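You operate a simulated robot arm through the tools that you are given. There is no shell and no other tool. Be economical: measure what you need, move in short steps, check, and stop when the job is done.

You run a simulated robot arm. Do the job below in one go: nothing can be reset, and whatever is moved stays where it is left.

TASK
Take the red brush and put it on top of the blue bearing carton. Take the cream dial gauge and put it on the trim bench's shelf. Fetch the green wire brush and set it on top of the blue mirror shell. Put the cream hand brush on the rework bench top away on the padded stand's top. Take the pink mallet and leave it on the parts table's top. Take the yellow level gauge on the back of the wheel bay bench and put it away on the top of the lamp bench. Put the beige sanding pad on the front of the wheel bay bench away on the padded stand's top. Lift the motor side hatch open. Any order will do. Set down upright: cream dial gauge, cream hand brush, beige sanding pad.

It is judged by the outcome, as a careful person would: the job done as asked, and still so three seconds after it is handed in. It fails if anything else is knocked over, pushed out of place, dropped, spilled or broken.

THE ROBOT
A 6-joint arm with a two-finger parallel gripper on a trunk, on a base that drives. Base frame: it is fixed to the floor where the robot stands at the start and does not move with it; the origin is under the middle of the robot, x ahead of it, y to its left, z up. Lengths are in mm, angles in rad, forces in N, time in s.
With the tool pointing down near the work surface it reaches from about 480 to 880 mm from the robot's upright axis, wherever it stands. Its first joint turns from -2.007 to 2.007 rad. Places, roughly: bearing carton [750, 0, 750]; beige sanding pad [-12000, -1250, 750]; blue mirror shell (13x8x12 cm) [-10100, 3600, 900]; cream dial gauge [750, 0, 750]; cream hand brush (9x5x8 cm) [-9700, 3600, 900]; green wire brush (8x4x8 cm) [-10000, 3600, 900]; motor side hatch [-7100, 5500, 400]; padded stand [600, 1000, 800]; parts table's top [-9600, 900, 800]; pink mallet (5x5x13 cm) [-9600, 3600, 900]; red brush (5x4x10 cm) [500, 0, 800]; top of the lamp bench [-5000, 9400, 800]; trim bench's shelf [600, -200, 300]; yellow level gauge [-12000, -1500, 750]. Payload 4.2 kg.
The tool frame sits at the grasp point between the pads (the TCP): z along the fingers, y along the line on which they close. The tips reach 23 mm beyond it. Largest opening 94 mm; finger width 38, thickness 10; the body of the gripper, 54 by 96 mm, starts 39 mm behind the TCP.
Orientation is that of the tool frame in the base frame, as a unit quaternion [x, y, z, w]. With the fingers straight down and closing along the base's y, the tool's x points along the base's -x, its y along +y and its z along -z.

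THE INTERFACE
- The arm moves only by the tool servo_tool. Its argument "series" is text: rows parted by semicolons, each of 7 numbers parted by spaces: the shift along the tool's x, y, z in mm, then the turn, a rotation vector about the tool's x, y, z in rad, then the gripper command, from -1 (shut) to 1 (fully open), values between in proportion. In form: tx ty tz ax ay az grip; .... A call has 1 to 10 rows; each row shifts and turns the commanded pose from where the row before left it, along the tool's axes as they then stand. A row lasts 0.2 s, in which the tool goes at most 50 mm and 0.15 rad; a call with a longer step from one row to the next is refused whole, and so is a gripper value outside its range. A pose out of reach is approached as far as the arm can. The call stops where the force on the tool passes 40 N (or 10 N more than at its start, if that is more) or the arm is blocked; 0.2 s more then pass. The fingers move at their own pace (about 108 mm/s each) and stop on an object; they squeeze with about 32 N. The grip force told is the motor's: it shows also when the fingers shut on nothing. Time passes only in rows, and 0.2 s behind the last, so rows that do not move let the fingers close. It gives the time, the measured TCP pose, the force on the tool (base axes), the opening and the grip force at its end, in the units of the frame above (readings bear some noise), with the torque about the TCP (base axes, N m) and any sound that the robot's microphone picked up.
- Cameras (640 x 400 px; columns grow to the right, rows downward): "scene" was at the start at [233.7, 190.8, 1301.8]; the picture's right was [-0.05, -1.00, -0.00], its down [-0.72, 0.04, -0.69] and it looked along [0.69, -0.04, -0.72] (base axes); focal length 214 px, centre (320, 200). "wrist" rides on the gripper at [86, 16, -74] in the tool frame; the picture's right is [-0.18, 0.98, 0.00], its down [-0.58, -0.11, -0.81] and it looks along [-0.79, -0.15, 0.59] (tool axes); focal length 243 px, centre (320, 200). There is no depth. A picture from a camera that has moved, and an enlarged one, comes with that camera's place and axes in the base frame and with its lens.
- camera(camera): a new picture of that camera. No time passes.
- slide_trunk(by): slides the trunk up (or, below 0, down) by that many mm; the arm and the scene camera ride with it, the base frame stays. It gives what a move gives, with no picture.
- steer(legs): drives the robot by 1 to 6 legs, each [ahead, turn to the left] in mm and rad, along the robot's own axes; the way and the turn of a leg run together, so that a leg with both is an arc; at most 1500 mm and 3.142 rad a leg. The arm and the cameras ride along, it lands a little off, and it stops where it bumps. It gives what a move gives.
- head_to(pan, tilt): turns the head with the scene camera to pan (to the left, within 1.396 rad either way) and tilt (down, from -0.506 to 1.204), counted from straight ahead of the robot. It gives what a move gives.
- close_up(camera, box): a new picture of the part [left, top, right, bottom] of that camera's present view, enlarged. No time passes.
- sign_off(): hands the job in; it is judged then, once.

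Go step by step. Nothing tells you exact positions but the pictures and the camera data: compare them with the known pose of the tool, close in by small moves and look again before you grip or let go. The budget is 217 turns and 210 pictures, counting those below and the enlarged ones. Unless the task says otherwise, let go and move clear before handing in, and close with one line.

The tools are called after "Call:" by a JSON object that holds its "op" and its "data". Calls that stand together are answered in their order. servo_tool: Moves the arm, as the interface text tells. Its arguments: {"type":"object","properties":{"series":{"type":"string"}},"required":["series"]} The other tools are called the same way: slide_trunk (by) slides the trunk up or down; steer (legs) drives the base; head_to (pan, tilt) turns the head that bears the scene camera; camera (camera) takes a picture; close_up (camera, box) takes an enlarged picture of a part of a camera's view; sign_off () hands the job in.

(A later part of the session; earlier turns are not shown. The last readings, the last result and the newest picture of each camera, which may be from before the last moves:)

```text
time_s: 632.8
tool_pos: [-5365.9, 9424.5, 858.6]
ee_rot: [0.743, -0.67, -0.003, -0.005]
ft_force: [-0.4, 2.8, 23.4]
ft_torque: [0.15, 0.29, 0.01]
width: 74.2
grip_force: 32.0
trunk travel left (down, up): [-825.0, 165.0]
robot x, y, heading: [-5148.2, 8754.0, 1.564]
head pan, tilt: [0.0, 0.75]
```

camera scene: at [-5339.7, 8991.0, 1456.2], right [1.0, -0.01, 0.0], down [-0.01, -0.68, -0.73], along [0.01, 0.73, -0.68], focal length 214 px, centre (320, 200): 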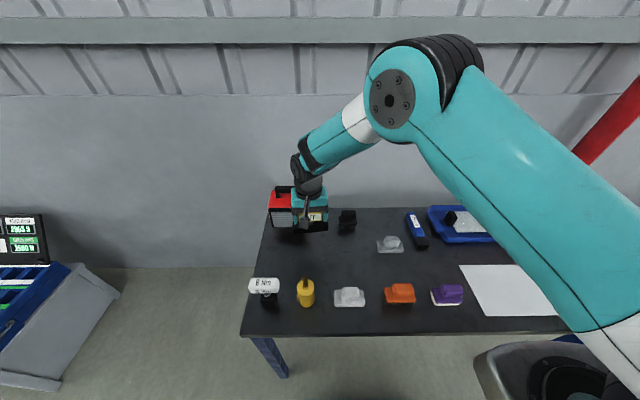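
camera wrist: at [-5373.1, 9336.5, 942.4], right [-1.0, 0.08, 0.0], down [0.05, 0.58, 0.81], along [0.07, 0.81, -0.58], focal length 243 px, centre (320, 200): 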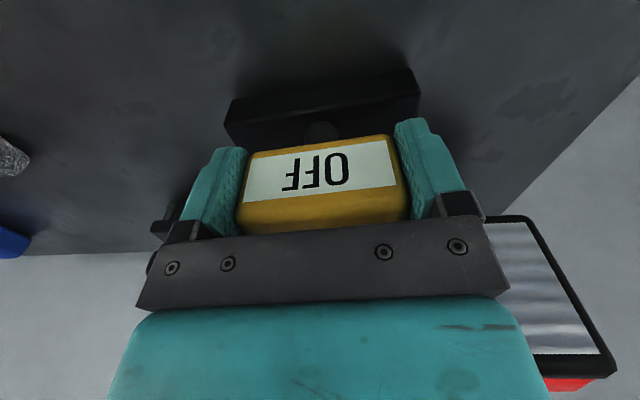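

Call:
{"op": "servo_tool", "data": {"series": "0 0 -2 0 0 0 -1;0 0 0 0 0 0 0.9;0 0 0 0 0 0 0.9;0 0 -25 0 0 0 0.9;0 0 -45 0 0 0 0.9;0 0 -45 0 0 0 0.9;0 0 -45 0 0 0 0.9;30 0 -40 0 0 0 0.9"}}

Call:
{"op": "camera", "data": {"camera": "wrist"}}

```text
time_s: 634.6
tool_pos: [-5362.4, 9392.8, 1057.9]
ee_rot: [0.742, -0.67, -0.002, -0.004]
ft_force: [0.7, 1.2, -0.9]
ft_torque: [-0.04, -0.03, -0.01]
width: 89.5
grip_force: 0.1
trunk travel left (down, up): [-825.0, 165.0]
robot x, y, heading: [-5147.4, 8751.5, 1.559]
head pan, tilt: [0.0, 0.75]
```

```text
48 pictures are left
camera wrist: at [-5370.3, 9304.7, 1130.9], right [-1.0, 0.08, 0.0], down [0.05, 0.58, 0.81], along [0.07, 0.81, -0.58], focal length 243 px, centre (320, 200)
```

wrist: 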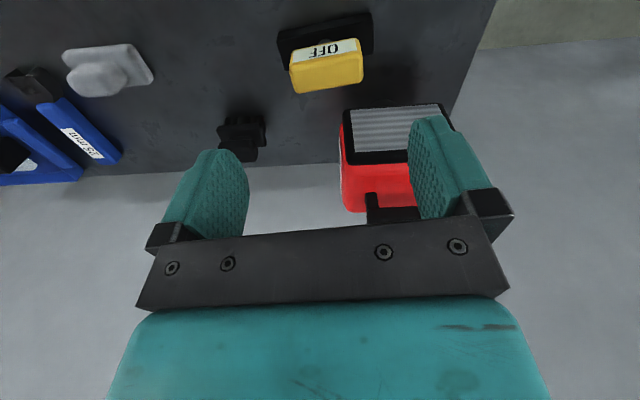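

Level gauge is in place. Now I return to the rework bench for the cream hand brush.

Call:
{"op": "steer", "data": {"legs": [[-200, 0], [0, 1.617], [1500, 0], [1500, 0], [550, 0], [0, 1.537]]}}

```text
time_s: 660.8
tool_pos: [-8519.9, 7787.9, 1058.0]
ee_rot: [0.671, 0.741, -0.004, 0.004]
ft_force: [0.4, -0.1, 0.4]
ft_torque: [0.0, 0.01, -0.03]
width: 89.4
grip_force: 0.0
trunk travel left (down, up): [-825.0, 165.0]
robot x, y, heading: [-8734.3, 8427.9, -1.585]
head pan, tilt: [0.0, 0.75]
```

Call:
{"op": "steer", "data": {"legs": [[1500, 0], [0, 0.629], [1240, 0], [0, -0.629], [1500, 0], [1500, 0]]}}

```text
time_s: 691.5
tool_pos: [-7888.3, 2301.8, 1059.5]
ee_rot: [0.673, 0.74, -0.004, 0.003]
ft_force: [-0.6, 0.6, -0.1]
ft_torque: [0.02, 0.0, 0.01]
width: 89.3
grip_force: 0.1
trunk travel left (down, up): [-825.0, 165.0]
robot x, y, heading: [-8095.7, 2941.8, -1.588]
head pan, tilt: [0.0, 0.75]
```

Call:
{"op": "steer", "data": {"legs": [[690, 0], [0, -1.554], [1300, 0], [330, 0], [0, -1.571], [520, 0]]}}

Call:
{"op": "camera", "data": {"camera": "wrist"}}

Call:
{"op": "close_up", "data": {"camera": "scene", "box": [280, 130, 520, 280]}}

```text
time_s: 713.5
tool_pos: [-9946.5, 3411.3, 1057.8]
ee_rot: [0.742, -0.671, -0.004, -0.004]
ft_force: [-0.2, 0.2, 0.2]
ft_torque: [-0.02, 0.0, 0.01]
width: 89.3
grip_force: 0.0
trunk travel left (down, up): [-825.0, 165.0]
robot x, y, heading: [-9732.6, 2770.5, 1.559]
head pan, tilt: [0.0, 0.75]
```

```text
47 pictures are left
camera wrist: at [-9953.3, 3322.6, 1131.2], right [-1.0, 0.08, 0.0], down [0.05, 0.58, 0.81], along [0.07, 0.81, -0.58], focal length 243 px, centre (320, 200)
```

wrist: 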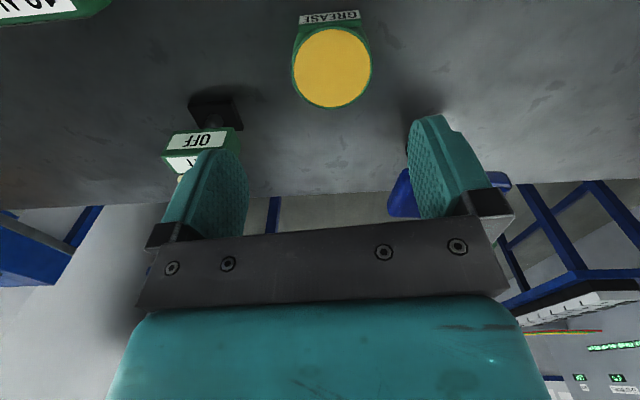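

```text
2.67 times, centred on (400, 205) of scene
camera zoom: at [-9923.5, 3008.9, 1456.2], right [1.0, -0.01, 0.0], down [-0.01, -0.68, -0.73], along [0.01, 0.73, -0.68], focal length 572 px, centre (107, 187)
```

zoom: 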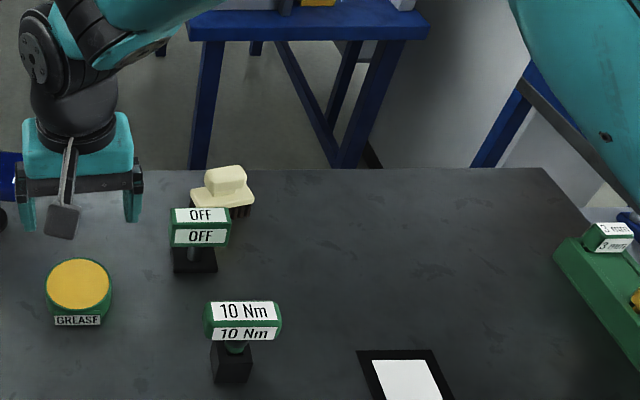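

Call:
{"op": "servo_tool", "data": {"series": "-28.6 -35.7 5 0 0 0 0.9;-28.6 -35.7 5 0 0 0 0.9;-28.6 -35.7 5 0 0 0 0.9;-28.6 -35.7 5 0 0 0 0.9;-28.6 -35.7 5 0 0 0 0.9;-28.6 -35.7 5 0 0 0 0.9;0 0 20 0 0 0 0.9;0 0 0 0 0 0 0.9"}}

Call:
{"op": "camera", "data": {"camera": "wrist"}}

```text
time_s: 715.3
tool_pos: [-9749.7, 3602.8, 1010.4]
ee_rot: [0.743, -0.67, -0.003, -0.004]
ft_force: [-0.2, -0.2, 0.2]
ft_torque: [-0.01, 0.01, 0.01]
width: 89.4
grip_force: 0.0
trunk travel left (down, up): [-825.0, 165.0]
robot x, y, heading: [-9735.0, 2770.7, 1.555]
head pan, tilt: [0.0, 0.75]
```

```text
45 pictures are left
camera wrist: at [-9756.8, 3515.4, 1083.1], right [-1.0, 0.08, 0.0], down [0.05, 0.58, 0.81], along [0.07, 0.81, -0.58], focal length 243 px, centre (320, 200)
```

wrist: 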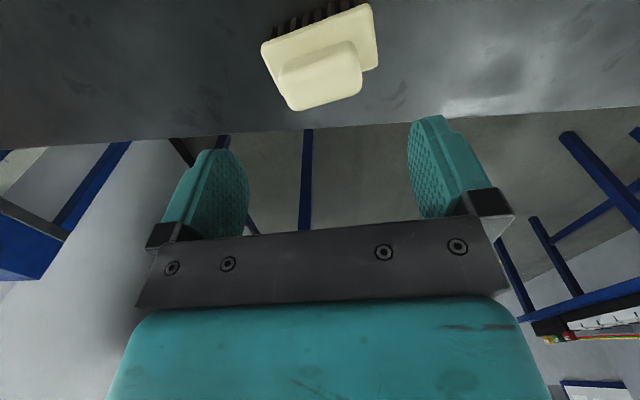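

Call:
{"op": "servo_tool", "data": {"series": "4 0 20 0 0 -0.115 0.9;0 0 30 0 0 0 0.9;0 0 0 0 0 0 0.9"}}

Call:
{"op": "camera", "data": {"camera": "wrist"}}

Call:
{"op": "close_up", "data": {"camera": "scene", "box": [320, 130, 440, 240]}}

```text
time_s: 716.1
tool_pos: [-9748.3, 3601.3, 960.1]
ee_rot: [0.779, -0.627, -0.003, -0.005]
ft_force: [0.6, -0.4, -0.1]
ft_torque: [0.0, 0.01, -0.04]
width: 89.3
grip_force: 0.1
trunk travel left (down, up): [-825.0, 165.0]
robot x, y, heading: [-9731.7, 2769.9, 1.554]
head pan, tilt: [0.0, 0.75]
```

```text
44 pictures are left
camera wrist: at [-9746.2, 3511.5, 1033.0], right [-1.0, -0.03, 0.0], down [-0.02, 0.58, 0.81], along [-0.02, 0.81, -0.58], focal length 243 px, centre (320, 200)
```

wrist: 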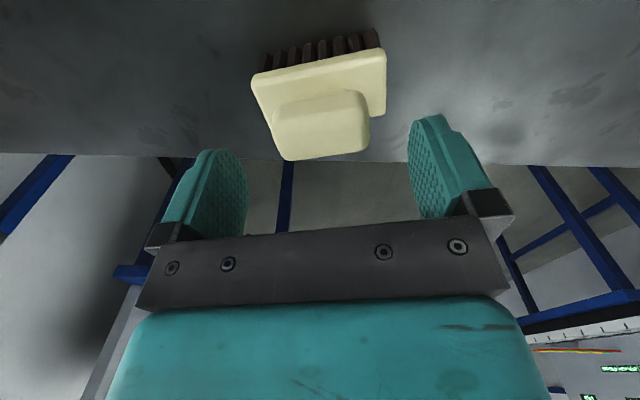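

```text
3.64 times, centred on (380, 185) of scene
camera zoom: at [-9923.5, 3008.9, 1456.2], right [1.0, -0.01, 0.0], down [-0.01, -0.68, -0.73], along [0.01, 0.73, -0.68], focal length 780 px, centre (102, 254)
```

zoom: 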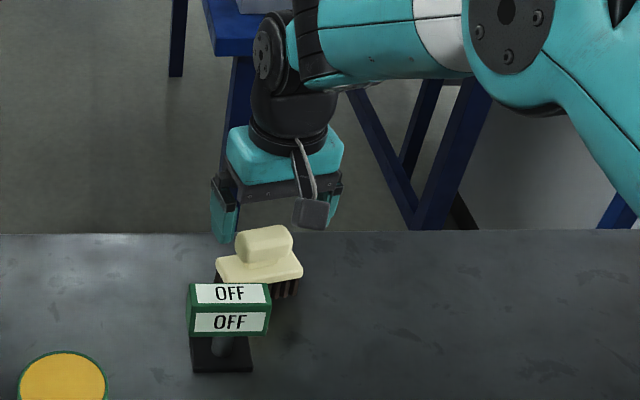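

Call:
{"op": "servo_tool", "data": {"series": "7 1 25 0 0 0 0.9;0 0 23 0 0 0 0.9;0 0 0 0 0 0 0.9"}}

Call:
{"op": "camera", "data": {"camera": "wrist"}}

```text
time_s: 716.9
tool_pos: [-9748.8, 3592.6, 913.4]
ee_rot: [0.779, -0.627, -0.003, -0.004]
ft_force: [-0.2, -0.1, 0.3]
ft_torque: [-0.01, 0.07, 0.01]
width: 89.4
grip_force: 0.2
trunk travel left (down, up): [-825.0, 165.0]
robot x, y, heading: [-9733.1, 2768.1, 1.558]
head pan, tilt: [0.0, 0.75]
```

```text
42 pictures are left
camera wrist: at [-9746.3, 3505.0, 985.1], right [-1.0, -0.03, 0.0], down [-0.02, 0.58, 0.81], along [-0.02, 0.81, -0.58], focal length 243 px, centre (320, 200)
```

wrist: 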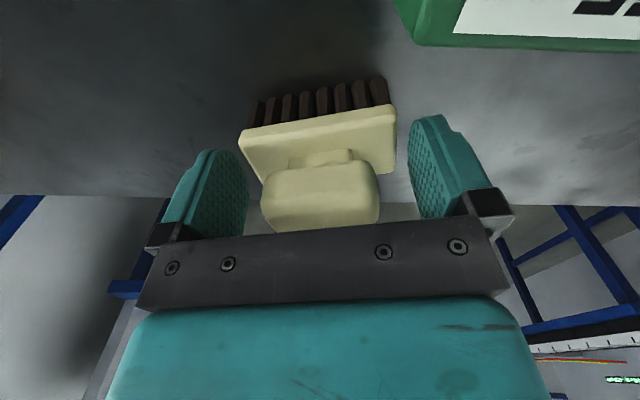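

Call:
{"op": "servo_tool", "data": {"series": "0 0 2 0 0 0 -1;0 0 0 0 0 0 -1;0 0 0 0 0 0 -1;0 0 -30 0 0 0 -1;0 0 -45 0 0 0 -1;0 0 -45 0 0 0 -1;0 0 -30 0 0 0 -1"}}

Call:
{"op": "camera", "data": {"camera": "wrist"}}

```text
time_s: 718.5
tool_pos: [-9748.7, 3590.2, 1060.5]
ee_rot: [0.779, -0.628, -0.004, -0.004]
ft_force: [-0.2, 0.2, -1.3]
ft_torque: [-0.02, 0.0, 0.05]
width: 56.0
grip_force: 32.2
trunk travel left (down, up): [-825.0, 165.0]
robot x, y, heading: [-9733.3, 2770.4, 1.555]
head pan, tilt: [0.0, 0.75]
```

```text
41 pictures are left
camera wrist: at [-9746.4, 3502.8, 1133.3], right [-1.0, -0.03, 0.0], down [-0.02, 0.58, 0.81], along [-0.02, 0.81, -0.58], focal length 243 px, centre (320, 200)
```

wrist: 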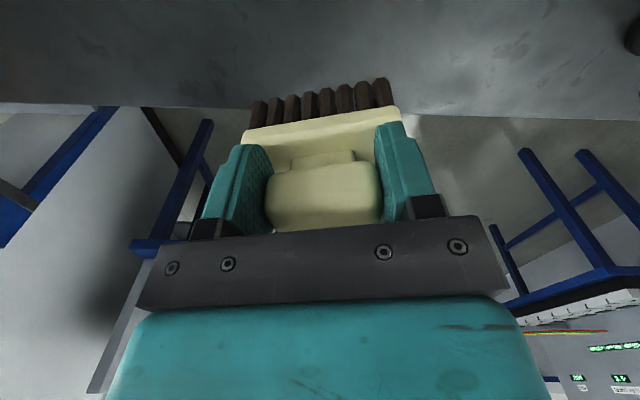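

Held. I drive back out and south, towards the open aisle leading to the padded stand.

Call:
{"op": "servo_tool", "data": {"series": "48 0 0 0 0 0 -1;48 0 0 0 0 0 -1;48 0 0 0 0 0 -1;48 0 0 0 0 0 -1"}}

Call:
{"op": "steer", "data": {"legs": [[-520, 0], [0, -1.555], [1320, 0], [0, -1.63], [1300, 0], [950, 0]]}}

Call:
{"op": "head_to", "data": {"pan": 0.2, "tilt": 0.4}}

Call:
{"op": "camera", "data": {"camera": "scene"}}

```text
time_s: 719.5
tool_pos: [-9707.8, 3404.5, 1058.4]
ee_rot: [0.78, -0.626, -0.004, -0.005]
ft_force: [-0.2, 1.3, -1.8]
ft_torque: [-0.03, 0.0, 0.0]
width: 55.8
grip_force: 31.9
trunk travel left (down, up): [-825.0, 165.0]
robot x, y, heading: [-9732.9, 2772.3, 1.554]
head pan, tilt: [0.0, 0.75]
```

```text
time_s: 747.2
tool_pos: [-8591.3, -637.2, 1058.4]
ee_rot: [0.644, 0.765, -0.005, 0.003]
ft_force: [-0.6, 0.1, -0.1]
ft_torque: [-0.01, 0.02, -0.01]
width: 55.9
grip_force: 31.4
trunk travel left (down, up): [-825.0, 165.0]
robot x, y, heading: [-8537.1, -7.5, -1.628]
head pan, tilt: [0.0, 0.75]
```

```text
time_s: 748.1
tool_pos: [-8590.1, -635.6, 1059.2]
ee_rot: [0.644, 0.765, -0.005, 0.003]
ft_force: [-0.9, -0.2, -1.4]
ft_torque: [0.0, -0.01, 0.01]
width: 55.7
grip_force: 31.8
trunk travel left (down, up): [-825.0, 165.0]
robot x, y, heading: [-8536.1, -4.0, -1.628]
head pan, tilt: [0.201, 0.4]
```

```text
40 pictures are left
camera scene: at [-8337.1, -259.8, 1487.3], right [-0.99, -0.14, 0.0], down [-0.06, 0.39, -0.92], along [0.13, -0.91, -0.39], focal length 214 px, centre (320, 200)
```

scene: 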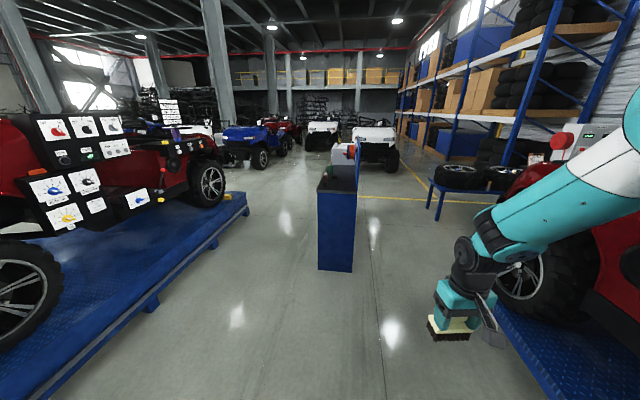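

Call:
{"op": "steer", "data": {"legs": [[0, 0.581], [1200, 0], [990, 0], [0, -0.454], [1000, 0], [1000, 0]]}}

Call:
{"op": "head_to", "data": {"pan": 1.0, "tilt": 0.35}}

Call:
{"op": "camera", "data": {"camera": "scene"}}

```text
time_s: 771.4
tool_pos: [-7320.3, -4529.1, 1059.8]
ee_rot: [0.599, 0.801, -0.004, 0.003]
ft_force: [0.8, 0.4, -1.7]
ft_torque: [0.05, 0.02, -0.03]
width: 55.9
grip_force: 31.9
trunk travel left (down, up): [-825.0, 165.0]
robot x, y, heading: [-7344.6, -3897.5, -1.513]
head pan, tilt: [0.201, 0.4]
```

```text
time_s: 772.5
tool_pos: [-7318.1, -4528.0, 1059.8]
ee_rot: [0.599, 0.801, -0.004, 0.003]
ft_force: [0.1, -0.7, -1.0]
ft_torque: [0.01, 0.01, -0.04]
width: 55.6
grip_force: 31.8
trunk travel left (down, up): [-825.0, 165.0]
robot x, y, heading: [-7339.2, -3898.2, -1.515]
head pan, tilt: [1.0, 0.351]
```

```text
39 pictures are left
camera scene: at [-7053.2, -4081.8, 1491.9], right [-0.49, -0.87, 0.0], down [-0.3, 0.17, -0.94], along [0.82, -0.46, -0.34], focal length 214 px, centre (320, 200)
```

scene: 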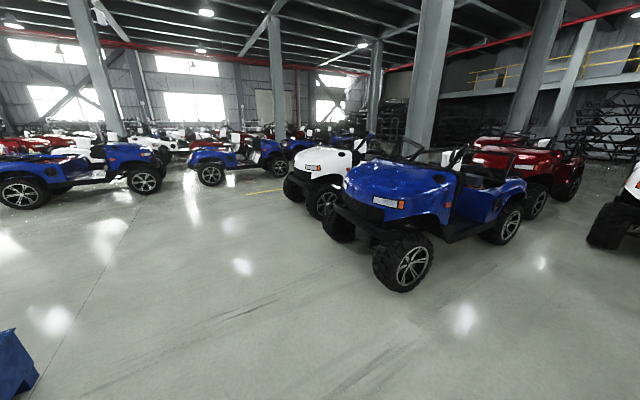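

Call:
{"op": "steer", "data": {"legs": [[0, 1.479], [1400, 0], [1340, 0], [0, 1.07], [1500, 0], [1500, 0]]}}

Call:
{"op": "head_to", "data": {"pan": -0.4, "tilt": 0.35}}

Call:
{"op": "camera", "data": {"camera": "scene"}}

```text
time_s: 806.0
tool_pos: [-2783.6, -876.2, 1058.6]
ee_rot: [-0.597, 0.802, 0.002, 0.005]
ft_force: [0.7, 0.6, -2.3]
ft_torque: [-0.03, -0.01, -0.02]
width: 55.8
grip_force: 31.2
trunk travel left (down, up): [-825.0, 165.0]
robot x, y, heading: [-3114.6, -1415.2, 1.049]
head pan, tilt: [1.0, 0.351]
```

```text
time_s: 807.6
tool_pos: [-2782.6, -875.1, 1058.7]
ee_rot: [-0.597, 0.802, 0.002, 0.005]
ft_force: [0.1, 0.0, -1.1]
ft_torque: [-0.02, -0.01, -0.01]
width: 55.6
grip_force: 31.5
trunk travel left (down, up): [-825.0, 165.0]
robot x, y, heading: [-3111.3, -1414.7, 1.045]
head pan, tilt: [-0.4, 0.351]
```

```text
38 pictures are left
camera scene: at [-3130.2, -1131.0, 1491.9], right [0.61, -0.8, 0.0], down [-0.27, -0.21, -0.94], along [0.75, 0.57, -0.34], focal length 214 px, centre (320, 200)
```

scene: 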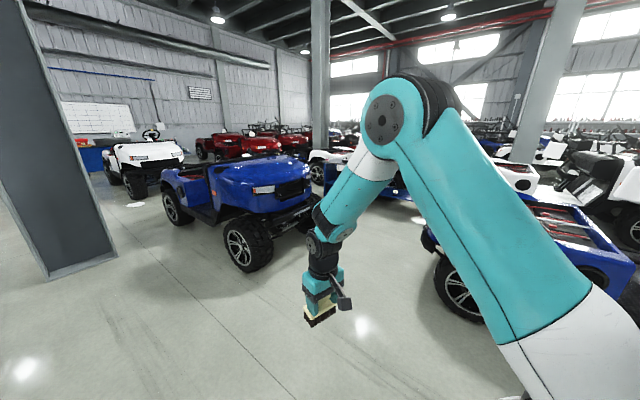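

Call:
{"op": "steer", "data": {"legs": [[0, -0.037], [1500, 0], [0, -1.0], [1000, 0], [860, 0], [0, 1.56]]}}

Call:
{"op": "head_to", "data": {"pan": -0.5, "tilt": 0.6}}

Call:
{"op": "camera", "data": {"camera": "scene"}}

```text
time_s: 830.7
tool_pos: [-424.0, 526.2, 1057.9]
ee_rot: [0.78, -0.626, -0.003, -0.004]
ft_force: [0.6, 0.3, -2.0]
ft_torque: [0.02, 0.03, -0.01]
width: 55.3
grip_force: 32.0
trunk travel left (down, up): [-825.0, 165.0]
robot x, y, heading: [-448.8, -107.1, 1.564]
head pan, tilt: [-0.4, 0.351]
```

```text
time_s: 831.5
tool_pos: [-424.4, 525.8, 1058.2]
ee_rot: [0.78, -0.626, -0.004, -0.005]
ft_force: [-0.1, 0.0, -1.0]
ft_torque: [-0.02, -0.02, -0.01]
width: 55.4
grip_force: 31.9
trunk travel left (down, up): [-825.0, 165.0]
robot x, y, heading: [-448.7, -109.0, 1.56]
head pan, tilt: [-0.499, 0.6]
```

```text
37 pictures are left
camera scene: at [-597.0, 125.3, 1469.2], right [0.87, -0.49, 0.0], down [-0.28, -0.49, -0.83], along [0.4, 0.72, -0.56], focal length 214 px, centre (320, 200)
```

scene: 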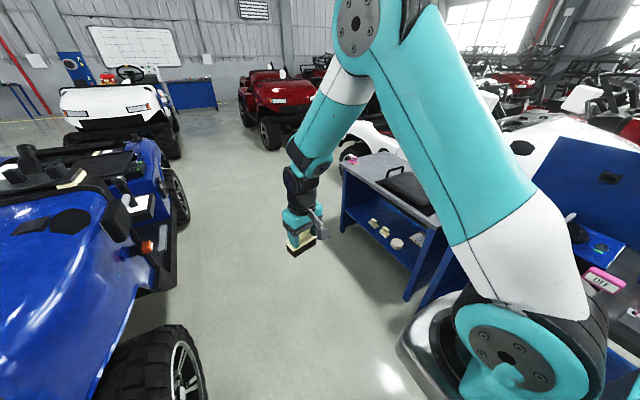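

Call:
{"op": "steer", "data": {"legs": [[0, -0.116], [936, 0], [0, -1.444], [200, 0]]}}

Call:
{"op": "head_to", "data": {"pan": 0, "tilt": 0.8}}

Call:
{"op": "camera", "data": {"camera": "scene"}}

Call:
{"op": "camera", "data": {"camera": "wrist"}}

```text
time_s: 841.7
tool_pos: [503.4, 818.1, 1058.5]
ee_rot: [-0.118, 0.993, -0.001, 0.005]
ft_force: [-0.7, 0.0, -1.1]
ft_torque: [-0.03, 0.0, 0.02]
width: 55.8
grip_force: 32.0
trunk travel left (down, up): [-825.0, 165.0]
robot x, y, heading: [-128.3, 833.3, 0.01]
head pan, tilt: [-0.499, 0.6]
```

```text
time_s: 842.6
tool_pos: [503.1, 818.9, 1057.7]
ee_rot: [-0.119, 0.993, -0.002, 0.005]
ft_force: [-0.4, -0.6, -0.7]
ft_torque: [0.02, 0.02, -0.01]
width: 55.7
grip_force: 32.1
trunk travel left (down, up): [-825.0, 165.0]
robot x, y, heading: [-132.6, 829.7, 0.008]
head pan, tilt: [0.0, 0.799]
```

```text
36 pictures are left
camera scene: at [103.4, 1026.9, 1452.3], right [0.01, -1.0, 0.0], down [-0.72, -0.01, -0.7], along [0.7, 0.01, -0.72], focal length 214 px, centre (320, 200)
```

scene: 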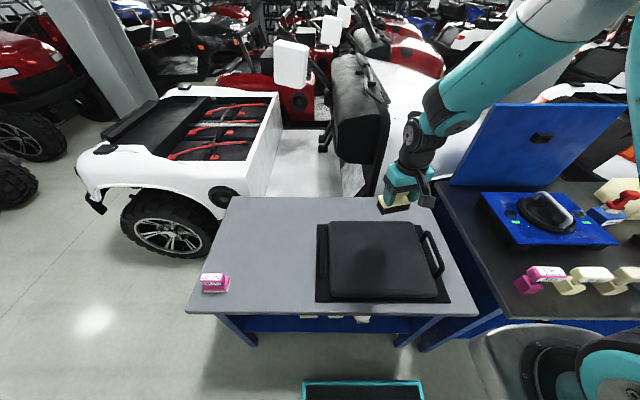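

```text
35 pictures are left
camera wrist: at [415.1, 814.6, 1131.0], right [-0.05, 1.0, 0.0], down [0.58, 0.03, 0.81], along [0.81, 0.04, -0.58], focal length 243 px, centre (320, 200)
```

wrist: 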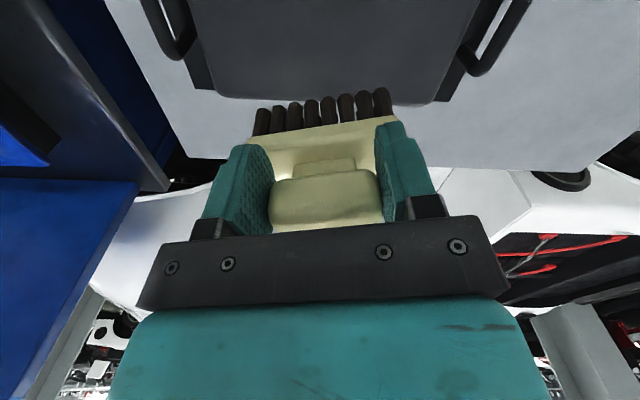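

The padded stand has a grey top with the black padded tray on its right half; the grey area on the left is free. I'll put the hand brush there at about (480, 1130).

Call:
{"op": "servo_tool", "data": {"series": "-7.3 44 0 0 0 0 -1;-7.3 44 0 0 0 0 -1;-7.3 44 0 0 0 0 -1;-7.3 44 0 0 0 0 -1;-7.3 44 0 0 0 0 -1;-7.3 44 0 0 0 0 -1;-7.3 44 0 0 0 0 -1;0 0 45 0 0 0 -1;0 0 45 0 0 0 -1;0 0 0 0 0 0 -1"}}

Call:
{"op": "camera", "data": {"camera": "scene"}}

Call:
{"op": "camera", "data": {"camera": "wrist"}}

```text
time_s: 844.9
tool_pos: [482.9, 1130.2, 968.3]
ee_rot: [-0.118, 0.993, -0.001, 0.006]
ft_force: [0.2, 0.0, -0.8]
ft_torque: [-0.01, 0.01, 0.01]
width: 55.5
grip_force: 31.6
trunk travel left (down, up): [-825.0, 165.0]
robot x, y, heading: [-134.4, 832.4, 0.006]
head pan, tilt: [0.0, 0.799]
```

```text
34 pictures are left
camera scene: at [103.3, 1027.1, 1452.2], right [0.01, -1.0, 0.0], down [-0.72, -0.01, -0.7], along [0.7, 0.01, -0.72], focal length 214 px, centre (320, 200)
```

scene: 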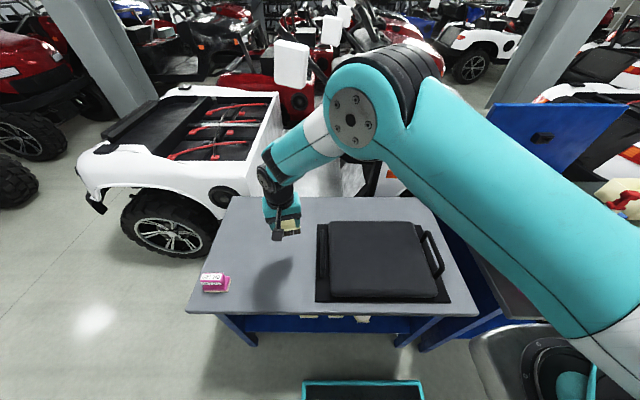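

```text
33 pictures are left
camera wrist: at [394.3, 1126.2, 1040.9], right [-0.05, 1.0, 0.0], down [0.58, 0.03, 0.81], along [0.81, 0.04, -0.58], focal length 243 px, centre (320, 200)
```

wrist: 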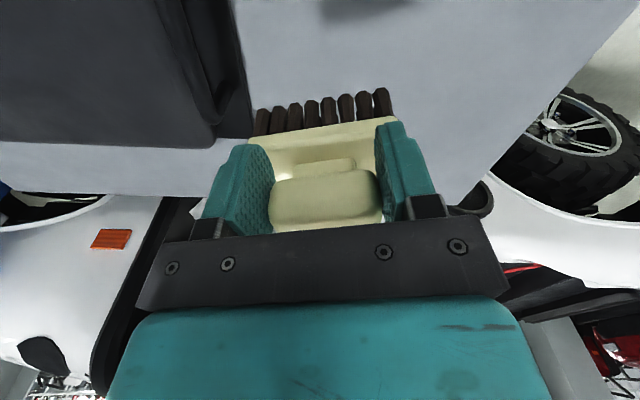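

Call:
{"op": "servo_tool", "data": {"series": "0 10 30 0 0 0 -1;0 0 35 0 0 0 -1;0 0 28 0 0 0 -1;0 0 0 0 0 0 -1"}}

Call:
{"op": "servo_tool", "data": {"series": "0 0 4 0 0 0 -1;0 0 0 0 0 0 -1"}}

Call:
{"op": "servo_tool", "data": {"series": "0 0 3 0 0 0 -1;0 0 0 0 0 0 -1"}}

Call:
{"op": "servo_tool", "data": {"series": "0 0 3 0 0 0 -1;0 0 0 0 0 0 -1"}}

```text
time_s: 845.9
tool_pos: [481.5, 1139.7, 875.5]
ee_rot: [-0.118, 0.993, -0.001, 0.006]
ft_force: [0.7, -0.3, -0.9]
ft_torque: [-0.01, 0.04, -0.04]
width: 55.5
grip_force: 32.0
trunk travel left (down, up): [-825.0, 165.0]
robot x, y, heading: [-123.9, 830.2, 0.008]
head pan, tilt: [0.0, 0.799]
```

```text
time_s: 846.5
tool_pos: [481.6, 1139.8, 871.8]
ee_rot: [-0.118, 0.993, -0.001, 0.006]
ft_force: [-0.3, -0.5, -0.8]
ft_torque: [-0.05, 0.02, 0.01]
width: 55.6
grip_force: 32.1
trunk travel left (down, up): [-825.0, 165.0]
robot x, y, heading: [-130.5, 830.2, 0.014]
head pan, tilt: [0.0, 0.799]
```

```text
time_s: 847.0
tool_pos: [481.0, 1139.9, 868.7]
ee_rot: [-0.119, 0.993, -0.002, 0.006]
ft_force: [0.4, -0.5, -0.7]
ft_torque: [0.02, 0.02, 0.02]
width: 55.6
grip_force: 32.1
trunk travel left (down, up): [-825.0, 165.0]
robot x, y, heading: [-126.7, 829.3, 0.011]
head pan, tilt: [0.0, 0.799]
```

```text
time_s: 847.6
tool_pos: [481.2, 1140.0, 865.5]
ee_rot: [-0.118, 0.993, -0.001, 0.006]
ft_force: [-0.6, -0.4, -1.8]
ft_torque: [0.01, 0.04, -0.01]
width: 55.5
grip_force: 32.1
trunk travel left (down, up): [-825.0, 165.0]
robot x, y, heading: [-132.0, 829.9, 0.007]
head pan, tilt: [0.0, 0.799]
```

Call:
{"op": "servo_tool", "data": {"series": "0 0 3 0 0 0 -1;0 0 0 0 0 0 -1"}}

Call:
{"op": "servo_tool", "data": {"series": "0 0 3 0 0 0 -1;0 0 0 0 0 0 -1"}}

Call:
{"op": "servo_tool", "data": {"series": "0 0 2 0 0 0 -1;0 0 0 0 0 0 -1"}}

Call:
{"op": "close_up", "data": {"camera": "scene", "box": [200, 190, 340, 320]}}

```text
time_s: 848.2
tool_pos: [480.9, 1139.9, 862.8]
ee_rot: [-0.119, 0.993, -0.001, 0.005]
ft_force: [-0.5, 0.1, -0.8]
ft_torque: [-0.03, 0.02, 0.0]
width: 55.9
grip_force: 31.9
trunk travel left (down, up): [-825.0, 165.0]
robot x, y, heading: [-129.8, 830.9, 0.008]
head pan, tilt: [0.0, 0.799]
```

```text
time_s: 848.9
tool_pos: [481.0, 1139.3, 858.4]
ee_rot: [-0.119, 0.993, -0.001, 0.005]
ft_force: [1.2, 0.6, -1.6]
ft_torque: [-0.01, 0.0, -0.02]
width: 55.7
grip_force: 32.3
trunk travel left (down, up): [-825.0, 165.0]
robot x, y, heading: [-130.3, 828.7, 0.008]
head pan, tilt: [0.0, 0.799]
```

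```text
time_s: 849.5
tool_pos: [480.7, 1138.9, 857.6]
ee_rot: [-0.119, 0.993, -0.001, 0.005]
ft_force: [0.1, -1.0, -2.6]
ft_torque: [-0.02, 0.03, -0.05]
width: 55.3
grip_force: 31.8
trunk travel left (down, up): [-825.0, 165.0]
robot x, y, heading: [-128.9, 826.6, 0.004]
head pan, tilt: [0.0, 0.799]
```

```text
3.08 times, centred on (270, 255) of scene
camera zoom: at [103.4, 1027.1, 1452.2], right [0.01, -1.0, 0.0], down [-0.72, -0.01, -0.7], along [0.7, 0.01, -0.72], focal length 660 px, centre (474, 31)
```

zoom: 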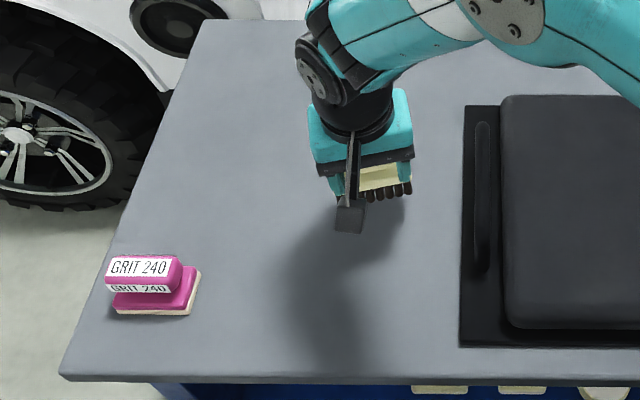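

Call:
{"op": "servo_tool", "data": {"series": "0 0 3 0 0 0 -1;0 0 0 0 0 0 -1"}}

Call:
{"op": "servo_tool", "data": {"series": "0 0 3 0 0 0 -1;0 0 0 0 0 0 -1"}}

Call:
{"op": "servo_tool", "data": {"series": "0 0 3 0 0 0 -1;0 0 0 0 0 0 -1"}}

Call:
{"op": "servo_tool", "data": {"series": "0 0 3 0 0 0 -1;0 0 0 0 0 0 -1"}}

```text
time_s: 850.0
tool_pos: [480.7, 1138.5, 855.0]
ee_rot: [-0.118, 0.993, 0.0, 0.005]
ft_force: [-0.5, 0.2, -1.1]
ft_torque: [0.02, 0.01, -0.01]
width: 55.8
grip_force: 31.6
trunk travel left (down, up): [-825.0, 165.0]
robot x, y, heading: [-130.3, 827.0, 0.009]
head pan, tilt: [0.0, 0.799]
```

```text
time_s: 850.6
tool_pos: [482.2, 1139.7, 851.1]
ee_rot: [-0.119, 0.993, -0.001, 0.005]
ft_force: [0.8, -0.1, -1.8]
ft_torque: [0.02, 0.03, 0.01]
width: 55.5
grip_force: 32.4
trunk travel left (down, up): [-825.0, 165.0]
robot x, y, heading: [-130.1, 830.0, 0.011]
head pan, tilt: [0.0, 0.799]
```

```text
time_s: 851.2
tool_pos: [480.6, 1140.0, 847.7]
ee_rot: [-0.118, 0.993, -0.001, 0.006]
ft_force: [0.6, -0.2, -1.6]
ft_torque: [-0.01, 0.0, 0.02]
width: 55.8
grip_force: 32.2
trunk travel left (down, up): [-825.0, 165.0]
robot x, y, heading: [-130.9, 827.5, 0.007]
head pan, tilt: [0.0, 0.799]
```

```text
time_s: 851.9
tool_pos: [481.9, 1139.7, 845.5]
ee_rot: [-0.119, 0.993, -0.001, 0.006]
ft_force: [0.2, 0.5, -1.1]
ft_torque: [0.01, 0.05, 0.02]
width: 55.6
grip_force: 32.2
trunk travel left (down, up): [-825.0, 165.0]
robot x, y, heading: [-129.4, 826.9, 0.009]
head pan, tilt: [0.0, 0.799]
```

Call:
{"op": "servo_tool", "data": {"series": "0 0 2.5 0 0 0 -1;0 0 2.5 0 0 0 -1;0 0 0 0 0 0 -1"}}

Call:
{"op": "servo_tool", "data": {"series": "0 0 2.5 0 0 0 -1;0 0 2.5 0 0 0 -1;0 0 0 0 0 0 -1"}}

Call:
{"op": "camera", "data": {"camera": "wrist"}}

```text
time_s: 852.6
tool_pos: [481.2, 1139.8, 839.9]
ee_rot: [-0.118, 0.993, -0.001, 0.005]
ft_force: [-0.1, 1.0, -1.8]
ft_torque: [0.02, 0.01, 0.0]
width: 55.8
grip_force: 32.1
trunk travel left (down, up): [-825.0, 165.0]
robot x, y, heading: [-129.5, 831.2, 0.005]
head pan, tilt: [0.0, 0.799]
```

```text
time_s: 853.5
tool_pos: [481.5, 1139.9, 834.7]
ee_rot: [-0.118, 0.993, -0.001, 0.006]
ft_force: [-0.1, 0.8, -1.6]
ft_torque: [0.0, 0.03, 0.01]
width: 55.5
grip_force: 31.9
trunk travel left (down, up): [-825.0, 165.0]
robot x, y, heading: [-127.2, 827.8, 0.009]
head pan, tilt: [0.0, 0.799]
```

```text
31 pictures are left
camera wrist: at [392.7, 1135.6, 907.4], right [-0.05, 1.0, 0.0], down [0.58, 0.03, 0.81], along [0.81, 0.04, -0.58], focal length 243 px, centre (320, 200)
```

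wrist: 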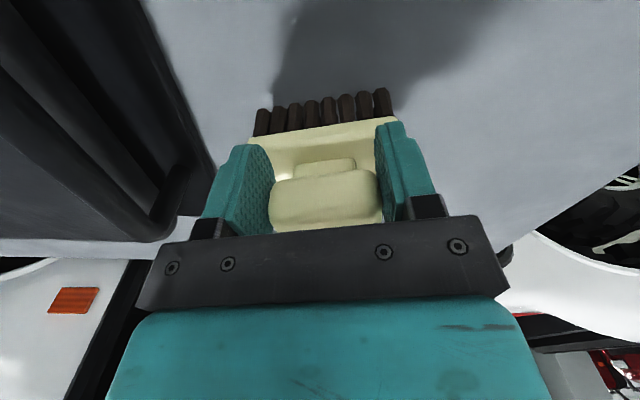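

Call:
{"op": "servo_tool", "data": {"series": "0 0 2.5 0 0 0 -1;0 0 2.5 0 0 0 -1;0 0 0 0 0 0 -1"}}

Call:
{"op": "servo_tool", "data": {"series": "0 0 2.5 0 0 0 -1;0 0 2.5 0 0 0 -1;0 0 0 0 0 0 -1"}}

Call:
{"op": "servo_tool", "data": {"series": "0 0 2.5 0 0 0 -1;0 0 2.5 0 0 0 -1;0 0 0 0 0 0 -1"}}

Call:
{"op": "close_up", "data": {"camera": "scene", "box": [200, 190, 340, 320]}}

```text
time_s: 854.2
tool_pos: [481.1, 1140.0, 829.9]
ee_rot: [-0.119, 0.993, -0.001, 0.005]
ft_force: [-0.6, 0.1, -1.4]
ft_torque: [0.0, 0.02, -0.01]
width: 55.6
grip_force: 31.8
trunk travel left (down, up): [-825.0, 165.0]
robot x, y, heading: [-129.2, 831.5, 0.01]
head pan, tilt: [0.0, 0.799]
```

```text
time_s: 855.0
tool_pos: [480.5, 1138.7, 824.1]
ee_rot: [-0.118, 0.993, -0.001, 0.006]
ft_force: [0.7, 0.6, -1.7]
ft_torque: [-0.02, 0.06, 0.0]
width: 55.9
grip_force: 32.6
trunk travel left (down, up): [-825.0, 165.0]
robot x, y, heading: [-128.8, 830.6, 0.009]
head pan, tilt: [0.0, 0.799]
```

```text
time_s: 855.9
tool_pos: [481.0, 1139.0, 819.9]
ee_rot: [-0.119, 0.993, -0.002, 0.005]
ft_force: [0.2, 0.2, -0.9]
ft_torque: [-0.02, 0.04, -0.01]
width: 55.7
grip_force: 32.3
trunk travel left (down, up): [-825.0, 165.0]
robot x, y, heading: [-130.3, 831.2, 0.006]
head pan, tilt: [0.0, 0.799]
```

```text
3.08 times, centred on (270, 255) of scene
camera zoom: at [103.4, 1027.1, 1452.2], right [0.01, -1.0, 0.0], down [-0.72, -0.01, -0.7], along [0.7, 0.01, -0.72], focal length 660 px, centre (474, 31)
```

zoom: 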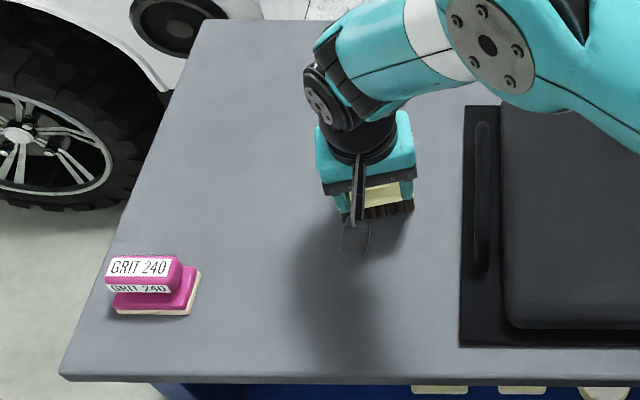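

Call:
{"op": "servo_tool", "data": {"series": "0 0 2.5 0 0 0 -1;0 0 2.5 0 0 0 -1;0 0 0 0 0 0 -1"}}

Call:
{"op": "servo_tool", "data": {"series": "0 0 2.5 0 0 0 -1;0 0 2.5 0 0 0 -1;0 0 0 0 0 0 -1"}}

Call:
{"op": "servo_tool", "data": {"series": "0 0 2.5 0 0 0 -1;0 0 2.5 0 0 0 -1;0 0 0 0 0 0 -1"}}

Call:
{"op": "servo_tool", "data": {"series": "0 0 2.5 0 0 0 -1;0 0 0 0 0 0 -1"}}

```text
time_s: 856.6
tool_pos: [480.7, 1139.1, 814.5]
ee_rot: [-0.118, 0.993, -0.001, 0.005]
ft_force: [0.1, -0.6, -0.7]
ft_torque: [0.01, 0.03, 0.01]
width: 55.6
grip_force: 31.6
trunk travel left (down, up): [-825.0, 165.0]
robot x, y, heading: [-128.9, 832.1, 0.008]
head pan, tilt: [0.0, 0.799]
```

```text
time_s: 857.5
tool_pos: [481.6, 1139.2, 812.0]
ee_rot: [-0.119, 0.993, 0.001, 0.007]
ft_force: [-6.8, -5.3, 21.4]
ft_torque: [0.43, 0.04, 0.12]
width: 55.7
grip_force: 32.3
trunk travel left (down, up): [-825.0, 165.0]
robot x, y, heading: [-128.7, 826.2, 0.008]
head pan, tilt: [0.0, 0.799]
```

```text
time_s: 857.9
tool_pos: [482.2, 1139.8, 811.9]
ee_rot: [-0.118, 0.993, 0.0, 0.006]
ft_force: [-11.4, -9.8, 23.7]
ft_torque: [0.14, 0.15, 0.11]
width: 55.6
grip_force: 31.9
trunk travel left (down, up): [-825.0, 165.0]
robot x, y, heading: [-129.8, 832.1, 0.003]
head pan, tilt: [0.0, 0.799]
stopped in row 2: the force on the tool passed its limit (the readings are from after the stop); the commanded pose is now the measured one
```

```text
time_s: 858.2
tool_pos: [481.9, 1139.3, 812.3]
ee_rot: [-0.118, 0.993, 0.0, 0.005]
ft_force: [-11.7, -9.4, 22.8]
ft_torque: [0.1, 0.07, -0.02]
width: 55.8
grip_force: 31.8
trunk travel left (down, up): [-825.0, 165.0]
robot x, y, heading: [-128.2, 830.6, 0.006]
head pan, tilt: [0.0, 0.799]
stopped in row 1: the force on the tool passed its limit (the readings are from after the stop); the commanded pose is now the measured one
```

Contact at TCP 812 (stand top ≈746). Release and rise.

Call:
{"op": "servo_tool", "data": {"series": "0 0 -1.5 0 0 0 -1;0 0 0 0 0 0 0.6;0 0 0 0 0 0 0.8;0 0 -20 0 0 0 0.8;0 0 -45 0 0 0 0.8;0 0 -45 0 0 0 0.8;0 0 -45 0 0 0 0.8;0 0 -45 0 0 0 0.8"}}

Call:
{"op": "close_up", "data": {"camera": "scene", "box": [180, 180, 460, 330]}}

```text
time_s: 860.0
tool_pos: [479.7, 1138.3, 1012.9]
ee_rot: [-0.119, 0.993, -0.001, 0.005]
ft_force: [-0.6, -0.2, 0.2]
ft_torque: [-0.04, -0.01, 0.02]
width: 84.6
grip_force: 0.1
trunk travel left (down, up): [-825.0, 165.0]
robot x, y, heading: [-128.5, 830.7, 0.007]
head pan, tilt: [0.0, 0.799]
```

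```text
2.29 times, centred on (320, 255) of scene
camera zoom: at [103.6, 1027.0, 1452.0], right [0.01, -1.0, 0.0], down [-0.72, -0.01, -0.7], along [0.7, 0.01, -0.72], focal length 490 px, centre (320, 74)
```

zoom: 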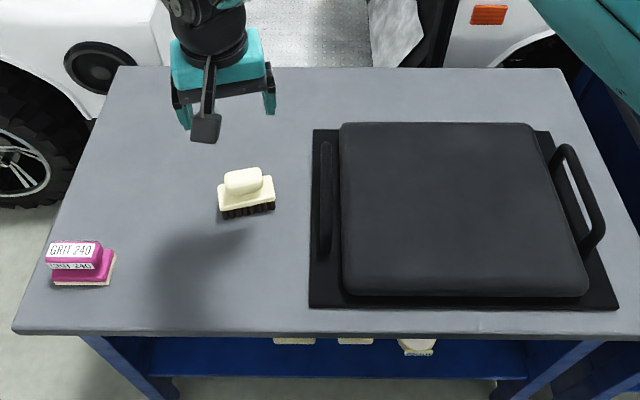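

The hand brush stands upright on the padded stand. Last item: the sanding pad; I drive back to the wheel bay bench by the same route.

Call:
{"op": "servo_tool", "data": {"series": "45 0 -20 0 0 0 0.8;45 0 -20 0 0 0 0.8"}}

Call:
{"op": "steer", "data": {"legs": [[-200, 0], [0, -1.705], [945, 0], [0, -1.431], [1000, 0], [850, 0]]}}

```text
time_s: 860.6
tool_pos: [393.4, 1117.7, 1051.5]
ee_rot: [-0.118, 0.993, 0.0, 0.006]
ft_force: [0.9, -0.4, -1.0]
ft_torque: [0.01, 0.06, -0.01]
width: 84.6
grip_force: 0.0
trunk travel left (down, up): [-825.0, 165.0]
robot x, y, heading: [-129.7, 830.3, 0.01]
head pan, tilt: [0.0, 0.799]
```

```text
time_s: 883.2
tool_pos: [-2794.4, -430.7, 1051.4]
ee_rot: [0.993, 0.121, -0.006, 0.0]
ft_force: [0.7, 0.4, -0.2]
ft_torque: [0.01, 0.01, 0.0]
width: 84.9
grip_force: 0.1
trunk travel left (down, up): [-825.0, 165.0]
robot x, y, heading: [-2275.1, -142.2, -3.131]
head pan, tilt: [0.0, 0.799]
```

Call:
{"op": "steer", "data": {"legs": [[0, 1.018], [1500, 0], [1500, 0], [1500, 0], [0, -1.065], [1400, 0]]}}

```text
time_s: 916.5
tool_pos: [-6542.8, -4190.0, 1051.7]
ee_rot: [0.995, 0.099, -0.006, 0.0]
ft_force: [-0.4, 0.5, 0.1]
ft_torque: [-0.01, 0.03, 0.03]
width: 84.5
grip_force: 0.1
trunk travel left (down, up): [-825.0, 165.0]
robot x, y, heading: [-6010.0, -3920.2, 3.108]
head pan, tilt: [0.0, 0.799]
```

Call:
{"op": "steer", "data": {"legs": [[0, -0.211], [1300, 0], [1266, 0], [0, -0.339], [1198, 0], [0, 0.583]]}}

Call:
{"op": "steer", "data": {"legs": [[1450, 0], [0, -1.35], [1250, 0]]}}

```text
time_s: 926.7
tool_pos: [-8368.9, -3628.9, 1052.0]
ee_rot: [1.0, -0.011, -0.008, 0.0]
ft_force: [-0.5, 0.2, -0.2]
ft_torque: [0.04, 0.01, -0.02]
width: 84.7
grip_force: 0.1
trunk travel left (down, up): [-825.0, 165.0]
robot x, y, heading: [-7787.1, -3480.2, 2.897]
head pan, tilt: [0.0, 0.799]
stopped in leg 3: the robot was blocked; the commanded pose is now the measured one
```

```text
time_s: 927.4
tool_pos: [-8366.3, -3630.3, 1052.9]
ee_rot: [1.0, -0.011, -0.009, 0.001]
ft_force: [-0.2, 0.1, 0.0]
ft_torque: [0.0, 0.01, -0.02]
width: 84.8
grip_force: 0.1
trunk travel left (down, up): [-825.0, 165.0]
robot x, y, heading: [-7790.1, -3481.9, 2.894]
head pan, tilt: [0.0, 0.799]
stopped in leg 1: the robot was blocked; the commanded pose is now the measured one
```

Something blocks the way here; I look.

Call:
{"op": "head_to", "data": {"pan": 0, "tilt": 0.9}}

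Call:
{"op": "camera", "data": {"camera": "scene"}}

```text
time_s: 928.1
tool_pos: [-8367.7, -3629.7, 1052.3]
ee_rot: [1.0, -0.01, -0.008, 0.0]
ft_force: [-0.1, 0.1, 0.1]
ft_torque: [-0.02, 0.0, 0.0]
width: 84.8
grip_force: 0.1
trunk travel left (down, up): [-825.0, 165.0]
robot x, y, heading: [-7785.1, -3484.1, 2.898]
head pan, tilt: [0.0, 0.901]
```

```text
28 pictures are left
camera scene: at [-8054.4, -3614.9, 1444.4], right [0.24, 0.97, 0.0], down [0.76, -0.19, -0.62], along [-0.6, 0.15, -0.78], focal length 214 px, centre (320, 200)
```

scene: 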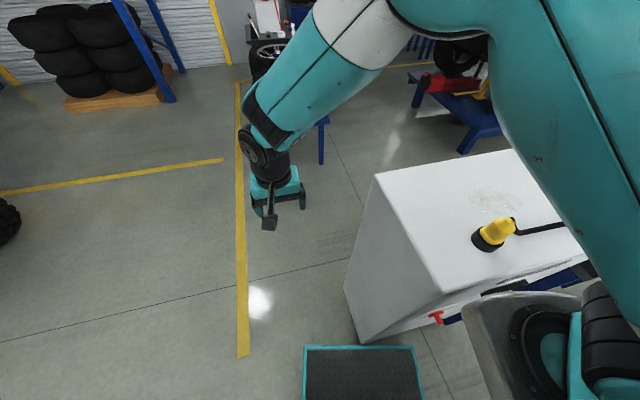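

A white cabinet stands there; I back off and round it to the south.

Call:
{"op": "steer", "data": {"legs": [[-260, 0], [0, 0.503], [1200, 0], [0, -1.343], [962, 0], [0, 0.325]]}}

Call:
{"op": "head_to", "data": {"pan": 0, "tilt": 0.6}}

Call:
{"op": "camera", "data": {"camera": "scene"}}

```text
time_s: 946.0
tool_pos: [-9721.9, -2831.3, 1052.1]
ee_rot: [0.965, -0.264, -0.007, -0.002]
ft_force: [-0.4, 0.6, -1.0]
ft_torque: [0.01, 0.01, 0.01]
width: 84.6
grip_force: 0.0
trunk travel left (down, up): [-825.0, 165.0]
robot x, y, heading: [-9146.2, -2987.4, 2.382]
head pan, tilt: [0.0, 0.901]
```

```text
time_s: 946.8
tool_pos: [-9722.7, -2830.1, 1052.5]
ee_rot: [0.965, -0.263, -0.009, -0.002]
ft_force: [-0.7, -0.6, -0.3]
ft_torque: [0.02, -0.04, 0.05]
width: 84.2
grip_force: 0.0
trunk travel left (down, up): [-825.0, 165.0]
robot x, y, heading: [-9142.2, -2987.1, 2.384]
head pan, tilt: [0.0, 0.6]
```

```text
27 pictures are left
camera scene: at [-9451.2, -2962.1, 1469.0], right [0.69, 0.73, 0.0], down [0.41, -0.39, -0.82], along [-0.6, 0.57, -0.57], focal length 214 px, centre (320, 200)
```

scene: 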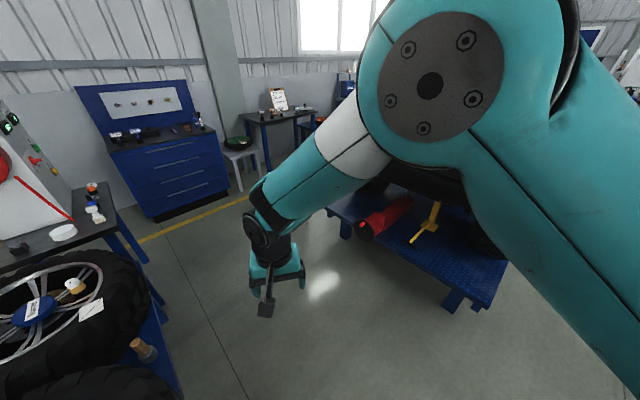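

Call:
{"op": "steer", "data": {"legs": [[534, 0], [0, 0.757], [1420, 0], [0, -1.333], [1276, 0], [0, 1.333]]}}

```text
time_s: 971.2
tool_pos: [-11788.5, -1677.6, 1052.2]
ee_rot: [0.993, 0.114, -0.007, 0.001]
ft_force: [0.2, 0.1, 0.4]
ft_torque: [-0.01, 0.01, 0.02]
width: 84.6
grip_force: 0.1
trunk travel left (down, up): [-825.0, 165.0]
robot x, y, heading: [-11260.9, -1391.5, -3.136]
head pan, tilt: [0.0, 0.6]
```

Call:
{"op": "steer", "data": {"legs": [[120, 0]]}}

Call:
{"op": "servo_tool", "data": {"series": "0 0 0 0 0 0.15 0.9;0 0 0 0 0 0.15 0.9;0 0 0 0 0 0.15 0.9;0 0 0 0 0 0.15 0.9;0 0 0 0 0 0.15 0.9;0 0 0 0 0 0.15 0.9;0 0 0 0 0 0.15 0.9;0 0 0 0 0 0.15 0.9;0 0 0 0 0 0.15 0.9;0 0 0 0 0 0.15 0.9"}}

Call:
{"op": "servo_tool", "data": {"series": "0 0 0 0 0 0.15 0.9;0 0 0 0 0 0.15 0.9;0 0 0 0 0 0 0.9"}}

```text
time_s: 972.4
tool_pos: [-11907.7, -1677.7, 1052.6]
ee_rot: [0.993, 0.114, -0.008, 0.0]
ft_force: [0.0, 0.4, 0.9]
ft_torque: [0.01, -0.02, -0.01]
width: 84.6
grip_force: 0.0
trunk travel left (down, up): [-825.0, 165.0]
robot x, y, heading: [-11385.2, -1391.4, -3.14]
head pan, tilt: [0.0, 0.6]
```

```text
time_s: 974.6
tool_pos: [-11908.6, -1677.8, 1052.9]
ee_rot: [0.804, -0.595, -0.005, 0.006]
ft_force: [0.1, 0.6, 1.0]
ft_torque: [-0.01, 0.03, 0.0]
width: 89.4
grip_force: 0.2
trunk travel left (down, up): [-825.0, 165.0]
robot x, y, heading: [-11379.5, -1392.3, -3.138]
head pan, tilt: [0.0, 0.6]
```

```text
time_s: 975.4
tool_pos: [-11908.6, -1677.3, 1052.6]
ee_rot: [-0.706, 0.708, 0.005, -0.006]
ft_force: [-0.3, -0.1, -0.3]
ft_torque: [-0.01, 0.0, 0.0]
width: 89.2
grip_force: 0.1
trunk travel left (down, up): [-825.0, 165.0]
robot x, y, heading: [-11381.2, -1391.9, -3.139]
head pan, tilt: [0.0, 0.6]
```

Call:
{"op": "servo_tool", "data": {"series": "-40 20 0 0 0 0 0.9;-40 20 0 0 0 0 0.9;-40 20 0 0 0 0 0.9;-40 20 0 0 0 0 0.9;-40 21 0 0 0 0 0.9;-45 0 0 0 0 0 0.9;-20 0 40 0 0 0 0.9;0 0 0 0 0 0 0.9"}}

Call:
{"op": "camera", "data": {"camera": "wrist"}}

Call:
{"op": "head_to", "data": {"pan": 0, "tilt": 0.75}}

Call:
{"op": "close_up", "data": {"camera": "scene", "box": [280, 140, 460, 290]}}

```text
time_s: 977.2
tool_pos: [-12010.0, -1410.9, 1014.1]
ee_rot: [0.707, -0.707, -0.004, 0.006]
ft_force: [0.3, -0.1, 0.5]
ft_torque: [-0.02, -0.01, 0.03]
width: 89.3
grip_force: 0.1
trunk travel left (down, up): [-825.0, 165.0]
robot x, y, heading: [-11381.8, -1394.9, -3.142]
head pan, tilt: [0.0, 0.6]
```

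```text
26 pictures are left
camera wrist: at [-12024.6, -1497.4, 1087.8], right [-0.98, 0.18, 0.02], down [0.12, 0.58, 0.8], along [0.14, 0.79, -0.6], focal length 243 px, centre (320, 200)
```

wrist: 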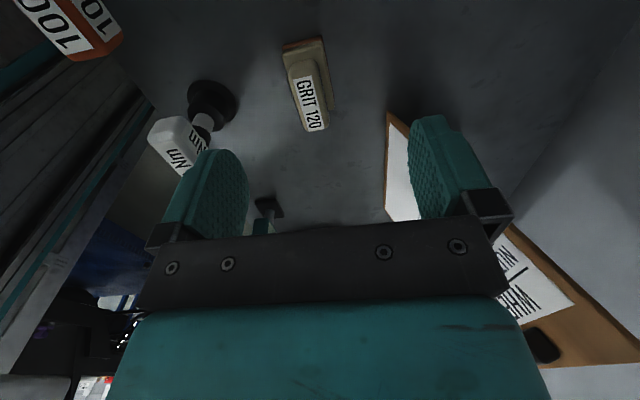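

```text
time_s: 977.9
tool_pos: [-12008.9, -1412.2, 1013.4]
ee_rot: [0.707, -0.707, -0.005, 0.007]
ft_force: [-0.2, 0.1, 0.3]
ft_torque: [0.0, -0.01, 0.02]
width: 89.4
grip_force: 0.0
trunk travel left (down, up): [-825.0, 165.0]
robot x, y, heading: [-11383.0, -1391.7, -3.139]
head pan, tilt: [0.0, 0.75]
```

```text
2.67 times, centred on (370, 215) of scene
camera zoom: at [-11615.2, -1586.7, 1456.3], right [0.0, 1.0, 0.0], down [0.68, 0.0, -0.73], along [-0.73, 0.0, -0.68], focal length 572 px, centre (187, 160)
```

zoom: 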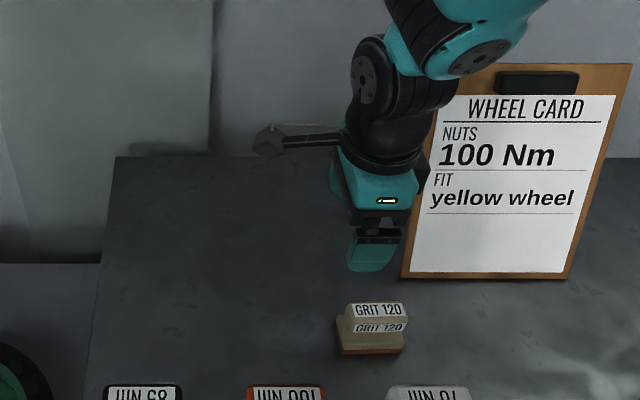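

Call:
{"op": "servo_tool", "data": {"series": "-30 -17 20 0 0 0 0.4;-22 0 40 0 0 0 0.4;0 0 40 0 0 0 0.4;0 0 0 0 0 0 0.4"}}

Call:
{"op": "camera", "data": {"camera": "wrist"}}

```text
time_s: 978.9
tool_pos: [-11994.2, -1359.6, 913.9]
ee_rot: [0.707, -0.707, -0.005, 0.006]
ft_force: [-0.4, -0.7, -0.2]
ft_torque: [0.02, 0.0, 0.0]
width: 65.7
grip_force: 0.1
trunk travel left (down, up): [-825.0, 165.0]
robot x, y, heading: [-11384.8, -1388.6, -3.141]
head pan, tilt: [0.0, 0.75]
```

```text
24 pictures are left
camera wrist: at [-12009.7, -1445.8, 987.3], right [-0.98, 0.18, 0.02], down [0.12, 0.58, 0.8], along [0.14, 0.79, -0.6], focal length 243 px, centre (320, 200)
```

wrist: 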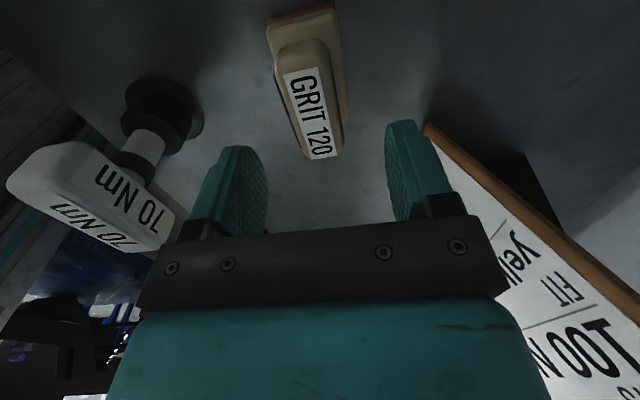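

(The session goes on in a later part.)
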